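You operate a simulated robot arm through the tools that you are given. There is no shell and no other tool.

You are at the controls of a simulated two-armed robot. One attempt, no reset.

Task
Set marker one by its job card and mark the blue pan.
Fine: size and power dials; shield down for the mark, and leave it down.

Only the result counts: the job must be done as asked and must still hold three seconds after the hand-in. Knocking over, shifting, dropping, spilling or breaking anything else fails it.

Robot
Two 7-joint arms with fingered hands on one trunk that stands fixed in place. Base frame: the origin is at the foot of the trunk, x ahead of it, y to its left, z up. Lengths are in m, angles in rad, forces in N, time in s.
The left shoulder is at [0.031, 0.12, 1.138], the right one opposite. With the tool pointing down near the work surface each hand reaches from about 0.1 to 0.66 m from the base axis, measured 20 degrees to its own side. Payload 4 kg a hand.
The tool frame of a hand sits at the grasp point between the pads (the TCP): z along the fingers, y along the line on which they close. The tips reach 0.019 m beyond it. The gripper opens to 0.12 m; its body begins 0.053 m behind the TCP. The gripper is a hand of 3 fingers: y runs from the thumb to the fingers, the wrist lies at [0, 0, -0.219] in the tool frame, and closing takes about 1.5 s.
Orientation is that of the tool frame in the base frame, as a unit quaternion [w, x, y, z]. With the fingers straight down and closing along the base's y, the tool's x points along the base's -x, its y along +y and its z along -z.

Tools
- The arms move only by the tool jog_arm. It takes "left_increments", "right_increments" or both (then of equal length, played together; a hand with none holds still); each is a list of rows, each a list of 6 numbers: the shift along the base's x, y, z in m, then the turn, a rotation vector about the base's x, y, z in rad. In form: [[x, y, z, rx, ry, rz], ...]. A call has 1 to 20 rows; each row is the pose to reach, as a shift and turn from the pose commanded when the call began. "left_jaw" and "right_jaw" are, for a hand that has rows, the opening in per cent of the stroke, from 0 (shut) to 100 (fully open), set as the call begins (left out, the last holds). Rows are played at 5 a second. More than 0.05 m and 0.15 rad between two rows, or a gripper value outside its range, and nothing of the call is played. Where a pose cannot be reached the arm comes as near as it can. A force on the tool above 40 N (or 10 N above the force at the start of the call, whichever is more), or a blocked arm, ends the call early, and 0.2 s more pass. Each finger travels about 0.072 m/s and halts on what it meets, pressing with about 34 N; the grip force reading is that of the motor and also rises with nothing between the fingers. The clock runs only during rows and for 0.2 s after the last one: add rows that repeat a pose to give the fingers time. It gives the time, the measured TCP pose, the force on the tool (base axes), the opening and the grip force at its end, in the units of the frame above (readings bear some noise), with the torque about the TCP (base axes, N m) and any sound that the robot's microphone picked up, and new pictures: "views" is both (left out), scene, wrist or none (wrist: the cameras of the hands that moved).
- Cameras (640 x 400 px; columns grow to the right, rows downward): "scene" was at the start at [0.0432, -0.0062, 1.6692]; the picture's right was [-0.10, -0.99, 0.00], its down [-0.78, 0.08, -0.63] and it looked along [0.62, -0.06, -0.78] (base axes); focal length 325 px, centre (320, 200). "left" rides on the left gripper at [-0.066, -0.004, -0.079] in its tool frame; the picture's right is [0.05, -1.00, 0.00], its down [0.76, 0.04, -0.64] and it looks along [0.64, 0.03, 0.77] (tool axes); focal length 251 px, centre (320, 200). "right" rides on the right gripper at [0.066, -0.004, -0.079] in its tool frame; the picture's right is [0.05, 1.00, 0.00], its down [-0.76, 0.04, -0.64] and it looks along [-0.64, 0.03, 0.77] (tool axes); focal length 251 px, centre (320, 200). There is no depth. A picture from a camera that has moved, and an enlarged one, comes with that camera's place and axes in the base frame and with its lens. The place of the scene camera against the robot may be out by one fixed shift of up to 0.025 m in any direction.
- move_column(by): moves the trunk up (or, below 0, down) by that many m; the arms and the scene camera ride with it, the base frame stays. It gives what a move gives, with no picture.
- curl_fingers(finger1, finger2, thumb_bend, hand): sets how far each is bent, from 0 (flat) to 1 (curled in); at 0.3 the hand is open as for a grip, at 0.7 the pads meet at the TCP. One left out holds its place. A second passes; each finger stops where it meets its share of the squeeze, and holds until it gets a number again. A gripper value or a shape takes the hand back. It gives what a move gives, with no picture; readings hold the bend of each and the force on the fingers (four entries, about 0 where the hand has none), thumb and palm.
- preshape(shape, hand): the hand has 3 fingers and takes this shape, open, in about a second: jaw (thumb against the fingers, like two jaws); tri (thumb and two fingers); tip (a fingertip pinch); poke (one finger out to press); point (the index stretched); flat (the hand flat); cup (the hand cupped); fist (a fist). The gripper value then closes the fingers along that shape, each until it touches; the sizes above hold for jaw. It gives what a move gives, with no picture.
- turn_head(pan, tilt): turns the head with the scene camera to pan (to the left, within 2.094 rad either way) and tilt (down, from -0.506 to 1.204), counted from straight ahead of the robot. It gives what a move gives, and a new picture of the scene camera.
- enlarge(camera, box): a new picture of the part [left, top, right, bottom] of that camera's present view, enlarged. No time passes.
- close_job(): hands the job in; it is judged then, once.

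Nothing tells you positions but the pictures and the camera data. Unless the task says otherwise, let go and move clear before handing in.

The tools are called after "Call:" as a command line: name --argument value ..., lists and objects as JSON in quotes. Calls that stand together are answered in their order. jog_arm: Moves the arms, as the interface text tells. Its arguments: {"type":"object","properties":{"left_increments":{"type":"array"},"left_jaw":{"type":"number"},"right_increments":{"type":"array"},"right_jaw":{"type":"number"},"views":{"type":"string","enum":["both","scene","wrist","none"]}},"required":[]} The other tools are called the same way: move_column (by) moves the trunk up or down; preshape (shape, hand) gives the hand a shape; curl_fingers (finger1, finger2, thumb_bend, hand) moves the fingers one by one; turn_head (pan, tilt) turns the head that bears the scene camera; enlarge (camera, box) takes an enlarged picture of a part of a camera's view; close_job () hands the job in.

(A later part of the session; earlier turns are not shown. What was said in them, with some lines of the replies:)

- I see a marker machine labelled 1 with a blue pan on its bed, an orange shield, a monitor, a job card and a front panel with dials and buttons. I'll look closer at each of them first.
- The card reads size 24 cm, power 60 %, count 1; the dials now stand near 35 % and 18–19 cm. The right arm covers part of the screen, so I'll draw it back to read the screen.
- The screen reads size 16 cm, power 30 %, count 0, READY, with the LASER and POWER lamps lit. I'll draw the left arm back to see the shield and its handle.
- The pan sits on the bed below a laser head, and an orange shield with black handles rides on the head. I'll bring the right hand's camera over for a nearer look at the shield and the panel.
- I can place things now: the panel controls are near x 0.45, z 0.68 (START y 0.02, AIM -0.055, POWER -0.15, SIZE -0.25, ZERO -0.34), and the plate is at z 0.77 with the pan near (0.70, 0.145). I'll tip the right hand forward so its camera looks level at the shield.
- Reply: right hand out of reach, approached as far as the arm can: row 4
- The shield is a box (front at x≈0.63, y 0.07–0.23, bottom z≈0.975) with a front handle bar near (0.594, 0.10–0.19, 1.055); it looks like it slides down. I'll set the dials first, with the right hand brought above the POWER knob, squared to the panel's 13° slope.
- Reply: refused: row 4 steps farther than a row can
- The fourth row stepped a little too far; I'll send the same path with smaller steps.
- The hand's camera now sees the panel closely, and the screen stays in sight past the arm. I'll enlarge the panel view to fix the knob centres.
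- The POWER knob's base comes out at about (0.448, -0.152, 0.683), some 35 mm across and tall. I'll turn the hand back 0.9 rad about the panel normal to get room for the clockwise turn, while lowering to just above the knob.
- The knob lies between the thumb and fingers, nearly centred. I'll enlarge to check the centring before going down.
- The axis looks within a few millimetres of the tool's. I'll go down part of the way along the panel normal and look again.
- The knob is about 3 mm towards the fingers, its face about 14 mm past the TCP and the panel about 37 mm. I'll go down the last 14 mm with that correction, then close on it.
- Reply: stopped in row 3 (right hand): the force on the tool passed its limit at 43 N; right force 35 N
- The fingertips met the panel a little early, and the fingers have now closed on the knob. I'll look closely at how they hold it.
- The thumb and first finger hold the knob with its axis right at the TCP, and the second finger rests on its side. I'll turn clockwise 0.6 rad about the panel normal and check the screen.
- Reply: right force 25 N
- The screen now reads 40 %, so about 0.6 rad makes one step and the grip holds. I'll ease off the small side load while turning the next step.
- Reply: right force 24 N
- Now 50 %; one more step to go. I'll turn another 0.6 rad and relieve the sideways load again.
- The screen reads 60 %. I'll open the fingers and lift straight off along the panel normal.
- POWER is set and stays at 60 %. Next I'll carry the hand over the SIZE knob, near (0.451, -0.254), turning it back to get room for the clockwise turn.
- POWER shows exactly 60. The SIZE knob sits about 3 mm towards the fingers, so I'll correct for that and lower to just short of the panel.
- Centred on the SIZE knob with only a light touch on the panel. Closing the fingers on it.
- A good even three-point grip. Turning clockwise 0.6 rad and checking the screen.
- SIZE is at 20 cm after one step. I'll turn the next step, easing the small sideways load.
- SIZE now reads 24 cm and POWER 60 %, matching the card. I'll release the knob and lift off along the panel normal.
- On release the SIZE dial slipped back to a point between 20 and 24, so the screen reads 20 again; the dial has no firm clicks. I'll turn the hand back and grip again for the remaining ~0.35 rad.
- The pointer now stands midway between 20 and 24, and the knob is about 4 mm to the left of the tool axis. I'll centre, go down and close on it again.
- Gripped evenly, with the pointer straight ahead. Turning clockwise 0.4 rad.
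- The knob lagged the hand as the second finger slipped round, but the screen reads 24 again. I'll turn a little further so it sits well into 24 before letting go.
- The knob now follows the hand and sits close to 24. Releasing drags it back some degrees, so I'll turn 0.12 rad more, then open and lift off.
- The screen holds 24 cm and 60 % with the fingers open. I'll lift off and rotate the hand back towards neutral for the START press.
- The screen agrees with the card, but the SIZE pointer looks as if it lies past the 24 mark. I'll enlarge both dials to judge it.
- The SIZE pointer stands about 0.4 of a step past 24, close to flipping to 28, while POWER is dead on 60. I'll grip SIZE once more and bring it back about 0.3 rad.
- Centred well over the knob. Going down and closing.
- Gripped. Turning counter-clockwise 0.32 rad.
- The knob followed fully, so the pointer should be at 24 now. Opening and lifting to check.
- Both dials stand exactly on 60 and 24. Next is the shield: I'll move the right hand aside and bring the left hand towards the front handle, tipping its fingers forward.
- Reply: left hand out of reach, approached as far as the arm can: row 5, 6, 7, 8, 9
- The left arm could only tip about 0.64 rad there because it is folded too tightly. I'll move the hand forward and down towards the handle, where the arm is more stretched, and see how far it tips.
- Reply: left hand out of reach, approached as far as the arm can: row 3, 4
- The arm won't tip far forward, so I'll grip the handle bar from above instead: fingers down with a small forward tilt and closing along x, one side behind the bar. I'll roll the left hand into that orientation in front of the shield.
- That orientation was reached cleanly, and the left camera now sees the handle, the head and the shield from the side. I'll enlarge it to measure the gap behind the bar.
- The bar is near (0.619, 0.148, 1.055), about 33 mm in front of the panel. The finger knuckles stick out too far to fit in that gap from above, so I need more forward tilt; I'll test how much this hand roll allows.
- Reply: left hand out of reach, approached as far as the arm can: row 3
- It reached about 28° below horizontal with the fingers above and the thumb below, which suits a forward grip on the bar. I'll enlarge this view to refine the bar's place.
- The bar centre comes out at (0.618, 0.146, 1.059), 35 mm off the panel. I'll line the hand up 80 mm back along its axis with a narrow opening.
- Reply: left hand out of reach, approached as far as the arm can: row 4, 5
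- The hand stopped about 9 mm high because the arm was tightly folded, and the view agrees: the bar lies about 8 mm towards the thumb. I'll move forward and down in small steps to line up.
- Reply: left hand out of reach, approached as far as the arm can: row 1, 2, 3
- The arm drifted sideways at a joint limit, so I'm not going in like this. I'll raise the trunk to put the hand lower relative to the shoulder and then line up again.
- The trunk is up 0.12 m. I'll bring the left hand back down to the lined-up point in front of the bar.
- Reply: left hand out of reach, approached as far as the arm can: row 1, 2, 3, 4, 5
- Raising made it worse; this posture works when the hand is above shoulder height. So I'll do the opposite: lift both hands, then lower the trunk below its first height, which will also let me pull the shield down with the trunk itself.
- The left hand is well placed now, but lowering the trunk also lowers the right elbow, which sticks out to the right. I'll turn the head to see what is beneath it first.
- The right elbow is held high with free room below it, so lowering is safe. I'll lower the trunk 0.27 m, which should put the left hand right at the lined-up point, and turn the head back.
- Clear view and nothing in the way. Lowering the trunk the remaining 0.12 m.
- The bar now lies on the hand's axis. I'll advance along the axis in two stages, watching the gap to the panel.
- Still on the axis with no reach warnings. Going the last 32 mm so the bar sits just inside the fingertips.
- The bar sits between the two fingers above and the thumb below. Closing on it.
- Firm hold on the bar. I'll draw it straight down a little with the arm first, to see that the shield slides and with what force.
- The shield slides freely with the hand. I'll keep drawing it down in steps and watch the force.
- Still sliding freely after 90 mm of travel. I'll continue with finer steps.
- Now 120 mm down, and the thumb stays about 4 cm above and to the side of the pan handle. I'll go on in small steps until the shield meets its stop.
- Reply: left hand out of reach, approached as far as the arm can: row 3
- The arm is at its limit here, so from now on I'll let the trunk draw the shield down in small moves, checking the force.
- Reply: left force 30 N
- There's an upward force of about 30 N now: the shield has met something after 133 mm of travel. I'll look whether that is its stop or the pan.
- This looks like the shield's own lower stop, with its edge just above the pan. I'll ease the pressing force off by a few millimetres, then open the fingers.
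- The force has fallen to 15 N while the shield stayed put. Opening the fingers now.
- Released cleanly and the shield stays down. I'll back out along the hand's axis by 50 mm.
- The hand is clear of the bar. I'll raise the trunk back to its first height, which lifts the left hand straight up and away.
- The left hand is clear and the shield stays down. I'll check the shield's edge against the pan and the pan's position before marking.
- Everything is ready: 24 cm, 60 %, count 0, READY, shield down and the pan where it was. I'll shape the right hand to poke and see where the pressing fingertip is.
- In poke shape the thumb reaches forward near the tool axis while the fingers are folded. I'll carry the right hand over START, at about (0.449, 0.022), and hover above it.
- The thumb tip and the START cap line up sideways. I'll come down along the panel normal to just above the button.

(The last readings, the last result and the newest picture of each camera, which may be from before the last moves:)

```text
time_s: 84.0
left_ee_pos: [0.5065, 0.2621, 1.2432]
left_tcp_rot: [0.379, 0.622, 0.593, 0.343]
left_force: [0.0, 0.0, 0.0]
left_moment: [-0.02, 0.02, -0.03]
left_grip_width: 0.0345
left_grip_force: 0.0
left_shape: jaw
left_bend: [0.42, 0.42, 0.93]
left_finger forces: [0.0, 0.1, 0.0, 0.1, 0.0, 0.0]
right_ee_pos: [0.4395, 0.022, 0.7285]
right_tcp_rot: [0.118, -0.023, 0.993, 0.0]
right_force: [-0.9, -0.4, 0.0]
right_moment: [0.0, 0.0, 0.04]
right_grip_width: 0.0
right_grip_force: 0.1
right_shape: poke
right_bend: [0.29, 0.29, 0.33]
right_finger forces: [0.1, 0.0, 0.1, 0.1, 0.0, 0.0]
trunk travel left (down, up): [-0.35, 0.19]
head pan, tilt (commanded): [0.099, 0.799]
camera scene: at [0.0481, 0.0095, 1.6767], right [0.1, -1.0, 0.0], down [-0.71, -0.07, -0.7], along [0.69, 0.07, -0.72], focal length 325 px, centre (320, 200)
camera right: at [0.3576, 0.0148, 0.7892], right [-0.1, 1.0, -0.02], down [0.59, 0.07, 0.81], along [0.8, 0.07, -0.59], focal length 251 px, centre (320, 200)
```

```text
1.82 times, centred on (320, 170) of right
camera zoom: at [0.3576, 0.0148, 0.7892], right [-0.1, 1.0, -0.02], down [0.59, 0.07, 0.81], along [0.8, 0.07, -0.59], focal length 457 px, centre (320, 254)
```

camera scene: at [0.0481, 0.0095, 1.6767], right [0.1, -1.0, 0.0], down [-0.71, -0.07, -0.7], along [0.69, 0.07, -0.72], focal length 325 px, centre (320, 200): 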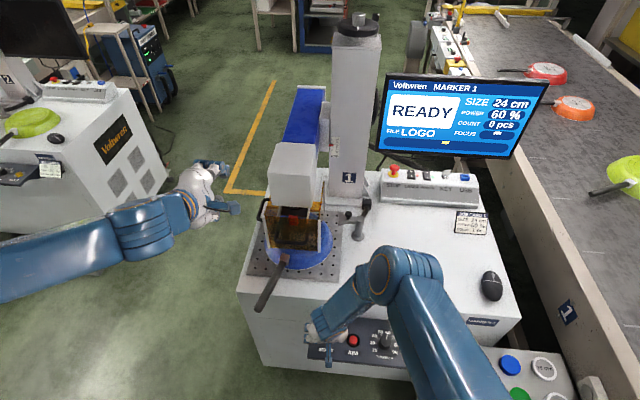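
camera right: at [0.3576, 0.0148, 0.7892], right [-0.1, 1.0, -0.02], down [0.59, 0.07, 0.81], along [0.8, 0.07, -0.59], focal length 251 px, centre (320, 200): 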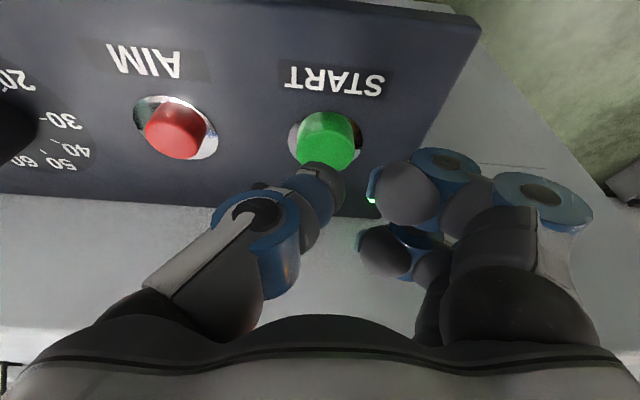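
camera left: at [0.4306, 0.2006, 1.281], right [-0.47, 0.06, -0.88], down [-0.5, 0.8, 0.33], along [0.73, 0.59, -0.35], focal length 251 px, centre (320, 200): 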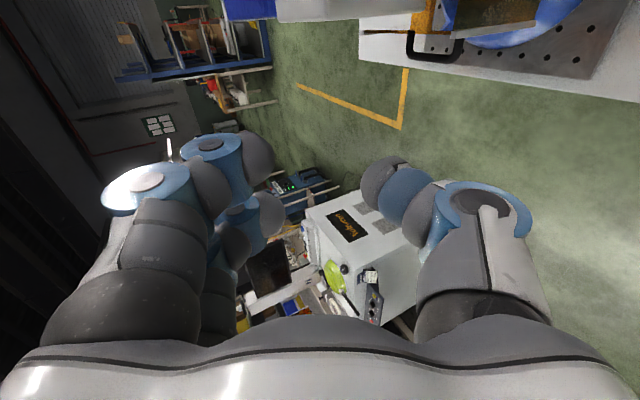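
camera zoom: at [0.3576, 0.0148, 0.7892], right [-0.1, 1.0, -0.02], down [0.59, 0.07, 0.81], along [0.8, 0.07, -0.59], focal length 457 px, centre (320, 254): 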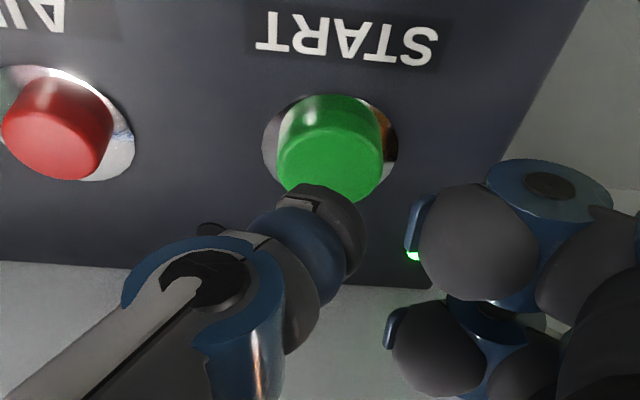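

The thumb tip is just above the green cap. Pressing slowly along the normal.

Call:
jog_arm --right_increments '[[0.0019, 0, -0.0078, 0, 0, 0], [0.0033, 0, -0.0136, 0, 0, 0], [0.0043, 0, -0.0175, 0, 0, 0], [0.0052, 0, -0.0214, 0, 0, 0]]' --views "both"

Call:
enlarge --camera "right" --box '[200, 60, 440, 280]'

Call:
enlarge --camera "scene" --box '[370, 70, 550, 170]'

```text
time_s: 85.0
left_ee_pos: [0.506, 0.2628, 1.2449]
left_tcp_rot: [0.38, 0.622, 0.593, 0.344]
left_force: [-0.5, 0.3, 0.5]
left_moment: [0.05, -0.01, 0.01]
left_grip_width: 0.0346
left_grip_force: 0.0
left_shape: jaw
left_bend: [0.42, 0.42, 0.93]
left_finger forces: [0.0, 0.0, 0.0, 0.0, 0.0, 0.0]
right_ee_pos: [0.4438, 0.0213, 0.7064]
right_tcp_rot: [0.12, -0.022, 0.993, 0.0]
right_force: [-0.2, -0.1, 2.7]
right_moment: [-0.01, 0.01, -0.01]
right_grip_width: 0.0
right_grip_force: 0.1
right_shape: poke
right_bend: [0.29, 0.29, 0.33]
right_finger forces: [0.1, 0.0, 0.0, 0.0, 3.0, 0.0]
trunk travel left (down, up): [-0.35, 0.19]
head pan, tilt (commanded): [0.099, 0.799]
heard: click
camera scene: at [0.0475, 0.0094, 1.6768], right [0.1, -1.0, 0.0], down [-0.71, -0.07, -0.7], along [0.69, 0.07, -0.72], focal length 325 px, centre (320, 200)
camera right: at [0.3618, 0.0139, 0.7679], right [-0.1, 1.0, -0.02], down [0.59, 0.07, 0.81], along [0.8, 0.07, -0.59], focal length 251 px, centre (320, 200)
```

scene: 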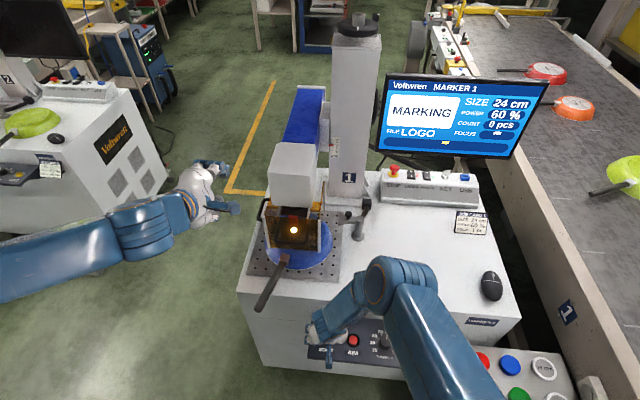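
right: 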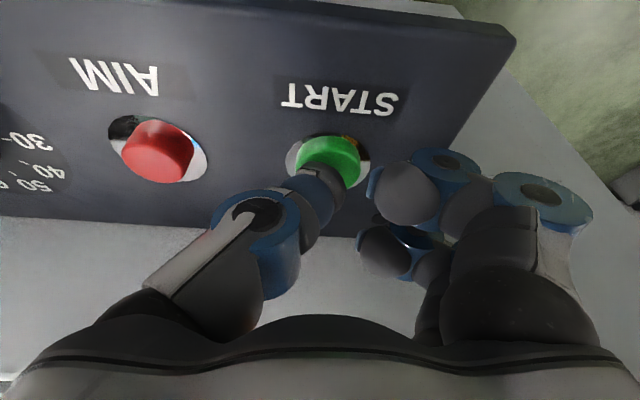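

```text
1.82 times, centred on (320, 170) of right
camera zoom: at [0.3618, 0.0139, 0.7679], right [-0.1, 1.0, -0.02], down [0.59, 0.07, 0.81], along [0.8, 0.07, -0.59], focal length 457 px, centre (320, 254)
```

zoom: 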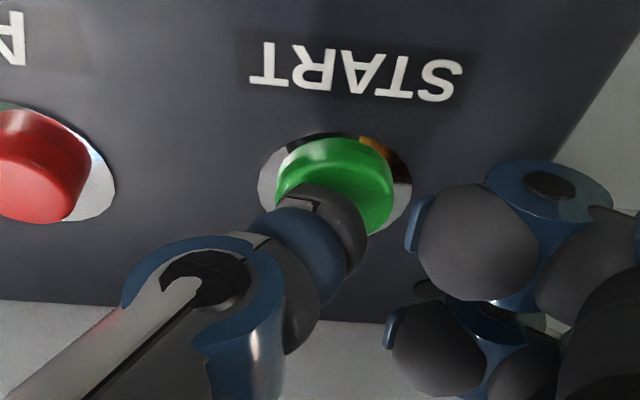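

```text
3.56 times, centred on (460, 120) of scene
camera zoom: at [0.0475, 0.0094, 1.6768], right [0.1, -1.0, 0.0], down [-0.71, -0.07, -0.7], along [0.69, 0.07, -0.72], focal length 1154 px, centre (-178, 484)
```

zoom: 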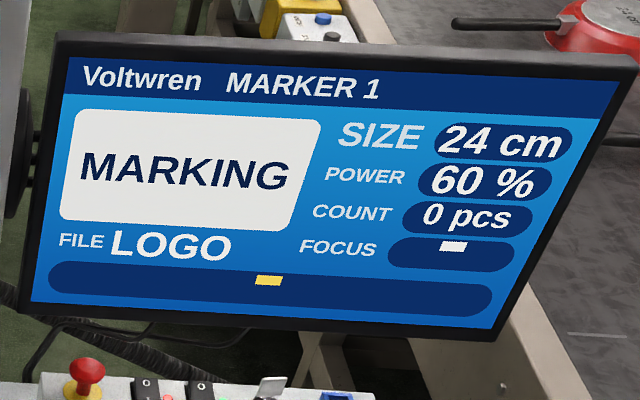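

I heard a click and the screen reads MARKING, with the laser light visible on the pan. I'll lift off the button straight away and wait for it to finish.

Call:
jog_arm --right_increments '[[-0.0033, 0, 0.0136, 0, 0, 0], [-0.0067, 0, 0.0272, 0, 0, 0], [-0.012, 0, 0.05, 0, 0, 0], [-0.02, 0, 0.09, 0, 0, 0], [-0.02, -0.02, 0.13, 0, 0, 0], [-0.02, -0.05, 0.16, 0, 0, 0], [-0.02, -0.09, 0.18, 0, 0, 0], [-0.02, -0.13, 0.19, 0, 0, 0], [-0.02, -0.17, 0.2, 0, 0, 0], [-0.02, -0.21, 0.2, 0, 0, 0]]' --views "scene"

Call:
enlarge --camera "scene" --box '[370, 70, 550, 170]'

```text
time_s: 87.2
left_ee_pos: [0.5065, 0.2606, 1.2447]
left_tcp_rot: [0.378, 0.622, 0.592, 0.345]
left_force: [-0.4, 0.4, -0.4]
left_moment: [0.01, 0.0, 0.02]
left_grip_width: 0.0346
left_grip_force: 0.0
left_shape: jaw
left_bend: [0.42, 0.42, 0.93]
left_finger forces: [0.0, 0.0, 0.1, 0.0, 0.1, 0.1]
right_ee_pos: [0.4244, -0.1891, 0.9068]
right_tcp_rot: [0.119, -0.023, 0.993, 0.0]
right_force: [0.2, 0.4, -0.3]
right_moment: [0.05, -0.05, 0.01]
right_grip_width: 0.0
right_grip_force: 0.0
right_shape: poke
right_bend: [0.29, 0.29, 0.33]
right_finger forces: [0.1, 0.0, 0.0, 0.0, 0.0, 0.1]
trunk travel left (down, up): [-0.35, 0.19]
head pan, tilt (commanded): [0.099, 0.799]
camera scene: at [0.0476, 0.0077, 1.6767], right [0.1, -1.0, 0.0], down [-0.71, -0.07, -0.7], along [0.69, 0.07, -0.72], focal length 325 px, centre (320, 200)
```

scene: 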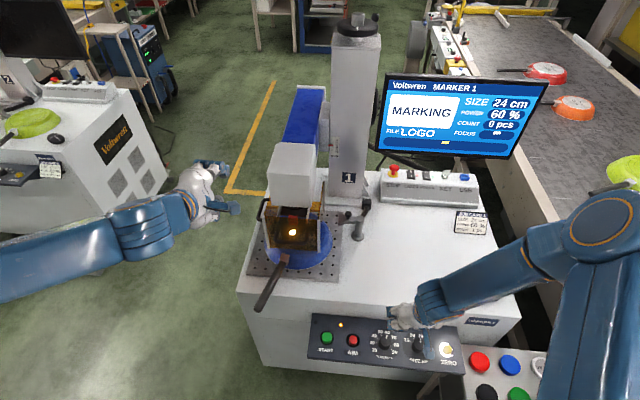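

```text
3.56 times, centred on (460, 120) of scene
camera zoom: at [0.0476, 0.0077, 1.6767], right [0.1, -1.0, 0.0], down [-0.71, -0.07, -0.7], along [0.69, 0.07, -0.72], focal length 1154 px, centre (-178, 484)
```

zoom: 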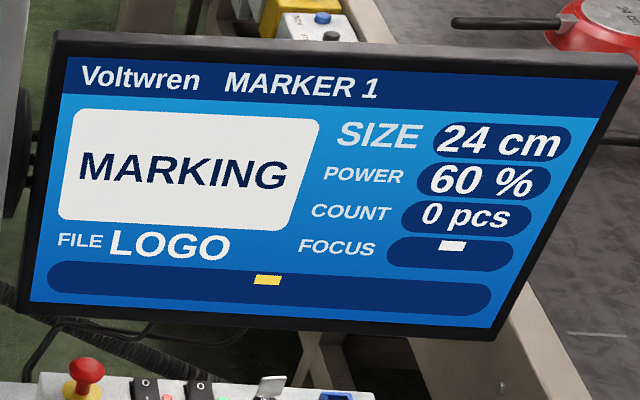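

Marking is still running and the right hand is clear. I'll hold still and wait for it to end.

Call:
jog_arm --right_increments '[[0, 0, 0, 0, 0, 0], [0, 0, 0, 0, 0, 0], [0, 0, 0, 0, 0, 0], [0, 0, 0, 0, 0, 0], [0, 0, 0, 0, 0, 0], [0, 0, 0, 0, 0, 0], [0, 0, 0, 0, 0, 0], [0, 0, 0, 0, 0, 0], [0, 0, 0, 0, 0, 0], [0, 0, 0, 0, 0, 0], [0, 0, 0, 0, 0, 0], [0, 0, 0, 0, 0, 0], [0, 0, 0, 0, 0, 0], [0, 0, 0, 0, 0, 0], [0, 0, 0, 0, 0, 0]]' --views "scene"

Call:
enlarge --camera "scene" --box '[370, 70, 550, 170]'

```text
time_s: 90.4
left_ee_pos: [0.5063, 0.2628, 1.2439]
left_tcp_rot: [0.379, 0.622, 0.593, 0.344]
left_force: [-0.5, 0.3, 0.3]
left_moment: [0.01, 0.0, 0.0]
left_grip_width: 0.0348
left_grip_force: 0.1
left_shape: jaw
left_bend: [0.42, 0.42, 0.93]
left_finger forces: [0.0, 0.1, 0.1, 0.0, 0.0, 0.1]
right_ee_pos: [0.4253, -0.187, 0.9052]
right_tcp_rot: [0.119, -0.022, 0.993, -0.001]
right_force: [-0.1, -0.2, 0.1]
right_moment: [0.02, 0.0, 0.0]
right_grip_width: 0.0
right_grip_force: 0.1
right_shape: poke
right_bend: [0.29, 0.29, 0.33]
right_finger forces: [0.0, 0.0, 0.0, 0.0, 0.0, 0.1]
trunk travel left (down, up): [-0.35, 0.19]
head pan, tilt (commanded): [0.099, 0.799]
camera scene: at [0.048, 0.0094, 1.6767], right [0.1, -1.0, 0.0], down [-0.71, -0.07, -0.7], along [0.69, 0.07, -0.72], focal length 325 px, centre (320, 200)
```

scene: 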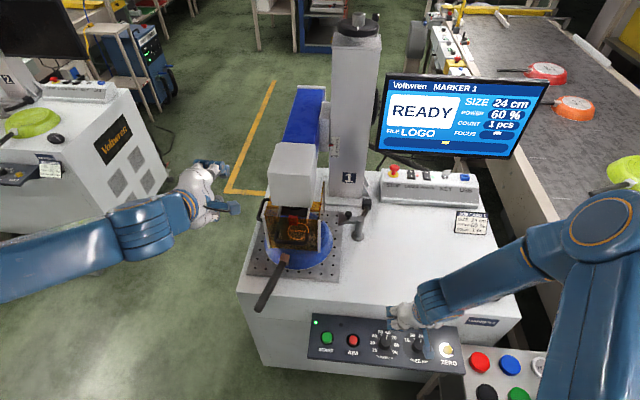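

```text
3.56 times, centred on (460, 120) of scene
camera zoom: at [0.048, 0.0094, 1.6767], right [0.1, -1.0, 0.0], down [-0.71, -0.07, -0.7], along [0.69, 0.07, -0.72], focal length 1154 px, centre (-178, 484)
```

zoom: 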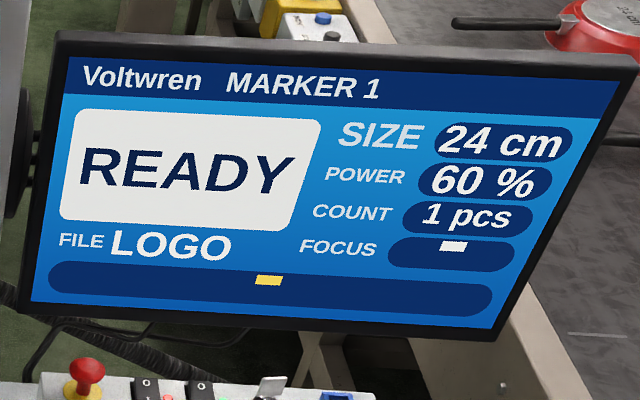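

The mark is done: COUNT 1 pcs and back to READY. I'll check the pan, the shield and the dials once more, moving the right hand further clear.

Call:
jog_arm --right_increments '[[0, -0.01, 0.04, 0, 0, 0], [0, -0.02, 0.08, 0, 0, 0], [-0.02, -0.04, 0.12, 0, 0, 0], [-0.04, -0.06, 0.16, 0, 0, 0], [-0.06, -0.08, 0.2, 0, 0, 0]]' --views "scene"

Call:
enlarge --camera "scene" --box '[230, 180, 350, 310]'

Call:
enlarge --camera "scene" --box '[300, 305, 470, 375]'

Call:
enlarge --camera "scene" --box '[370, 70, 550, 170]'

```text
time_s: 91.6
left_ee_pos: [0.5043, 0.2619, 1.2454]
left_tcp_rot: [0.379, 0.622, 0.592, 0.345]
left_force: [-0.1, 0.2, -0.3]
left_moment: [-0.02, 0.0, 0.0]
left_grip_width: 0.0345
left_grip_force: 0.0
left_shape: jaw
left_bend: [0.42, 0.42, 0.93]
left_finger forces: [0.0, 0.1, 0.0, 0.0, 0.0, 0.0]
right_ee_pos: [0.3591, -0.2696, 1.1086]
right_tcp_rot: [0.12, -0.022, 0.992, -0.001]
right_force: [-0.8, -0.6, 0.0]
right_moment: [0.03, -0.02, 0.0]
right_grip_width: 0.0001
right_grip_force: 0.0
right_shape: poke
right_bend: [0.29, 0.29, 0.33]
right_finger forces: [0.1, 0.0, 0.0, 0.1, 0.0, 0.1]
trunk travel left (down, up): [-0.35, 0.19]
head pan, tilt (commanded): [0.099, 0.799]
camera scene: at [0.0453, 0.009, 1.6768], right [0.1, -1.0, 0.0], down [-0.71, -0.07, -0.7], along [0.69, 0.07, -0.72], focal length 325 px, centre (320, 200)
```

scene: 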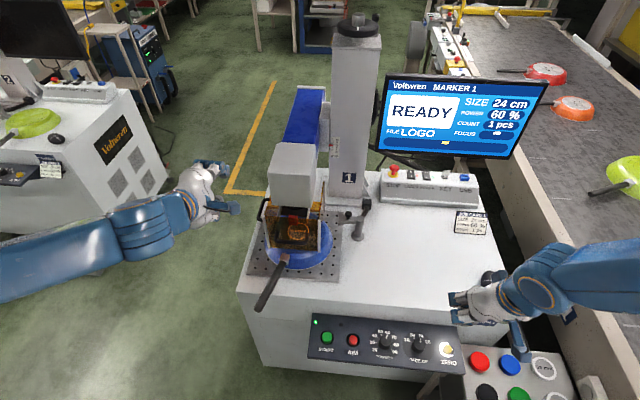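

```text
3.08 times, centred on (290, 245) of scene
camera zoom: at [0.0453, 0.009, 1.6768], right [0.1, -1.0, 0.0], down [-0.71, -0.07, -0.7], along [0.69, 0.07, -0.72], focal length 999 px, centre (412, 62)
```

zoom: 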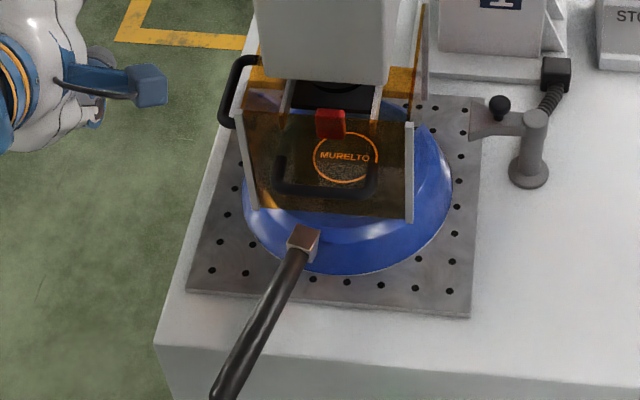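

```text
3.76 times, centred on (385, 340) of scene
camera zoom: at [0.0453, 0.009, 1.6768], right [0.1, -1.0, 0.0], down [-0.71, -0.07, -0.7], along [0.69, 0.07, -0.72], focal length 1222 px, centre (75, -327)
```

zoom: 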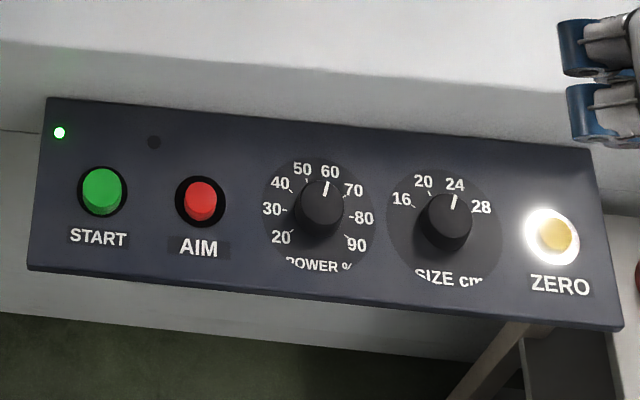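

```text
3.56 times, centred on (460, 120) of scene
camera zoom: at [0.0453, 0.009, 1.6768], right [0.1, -1.0, 0.0], down [-0.71, -0.07, -0.7], along [0.69, 0.07, -0.72], focal length 1154 px, centre (-178, 484)
```

zoom: 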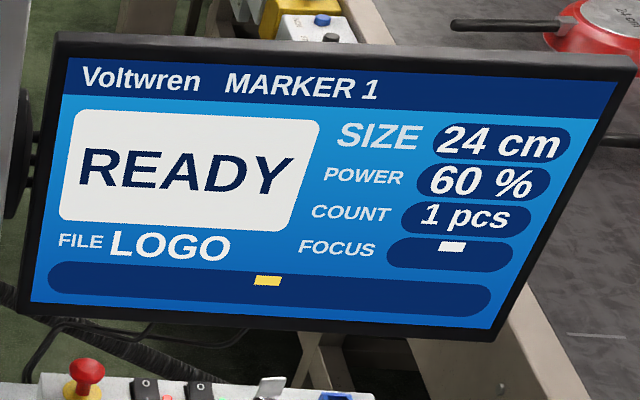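

The logo is on the blue pan and the count reads 1. The dials stand at 24 cm and 60 %, the shield is down, the pan hasn't moved, and both hands are clear, so I'm handing the job in.

Call:
close_job

```text
The job is handed in.
```

The blue pan is marked: the logo is on its base, and marker one's screen reads COUNT 1 pcs and READY.

- **Settings:** SIZE is at 24 cm and POWER at 60 %, as job card 1 asks. The SIZE dial needed a few tries because it slipped when let go, but it stood on 24 before I pressed START.
- **Shield:** I drew it down by its front handle until it met a stop, pressing with about 30 N at the end. It was down for the mark and I left it down.
- **Other things:** START was pressed once; AIM, ZERO and the focus were not touched. The pan had not moved in the pictures, and both hands were clear when I handed in.
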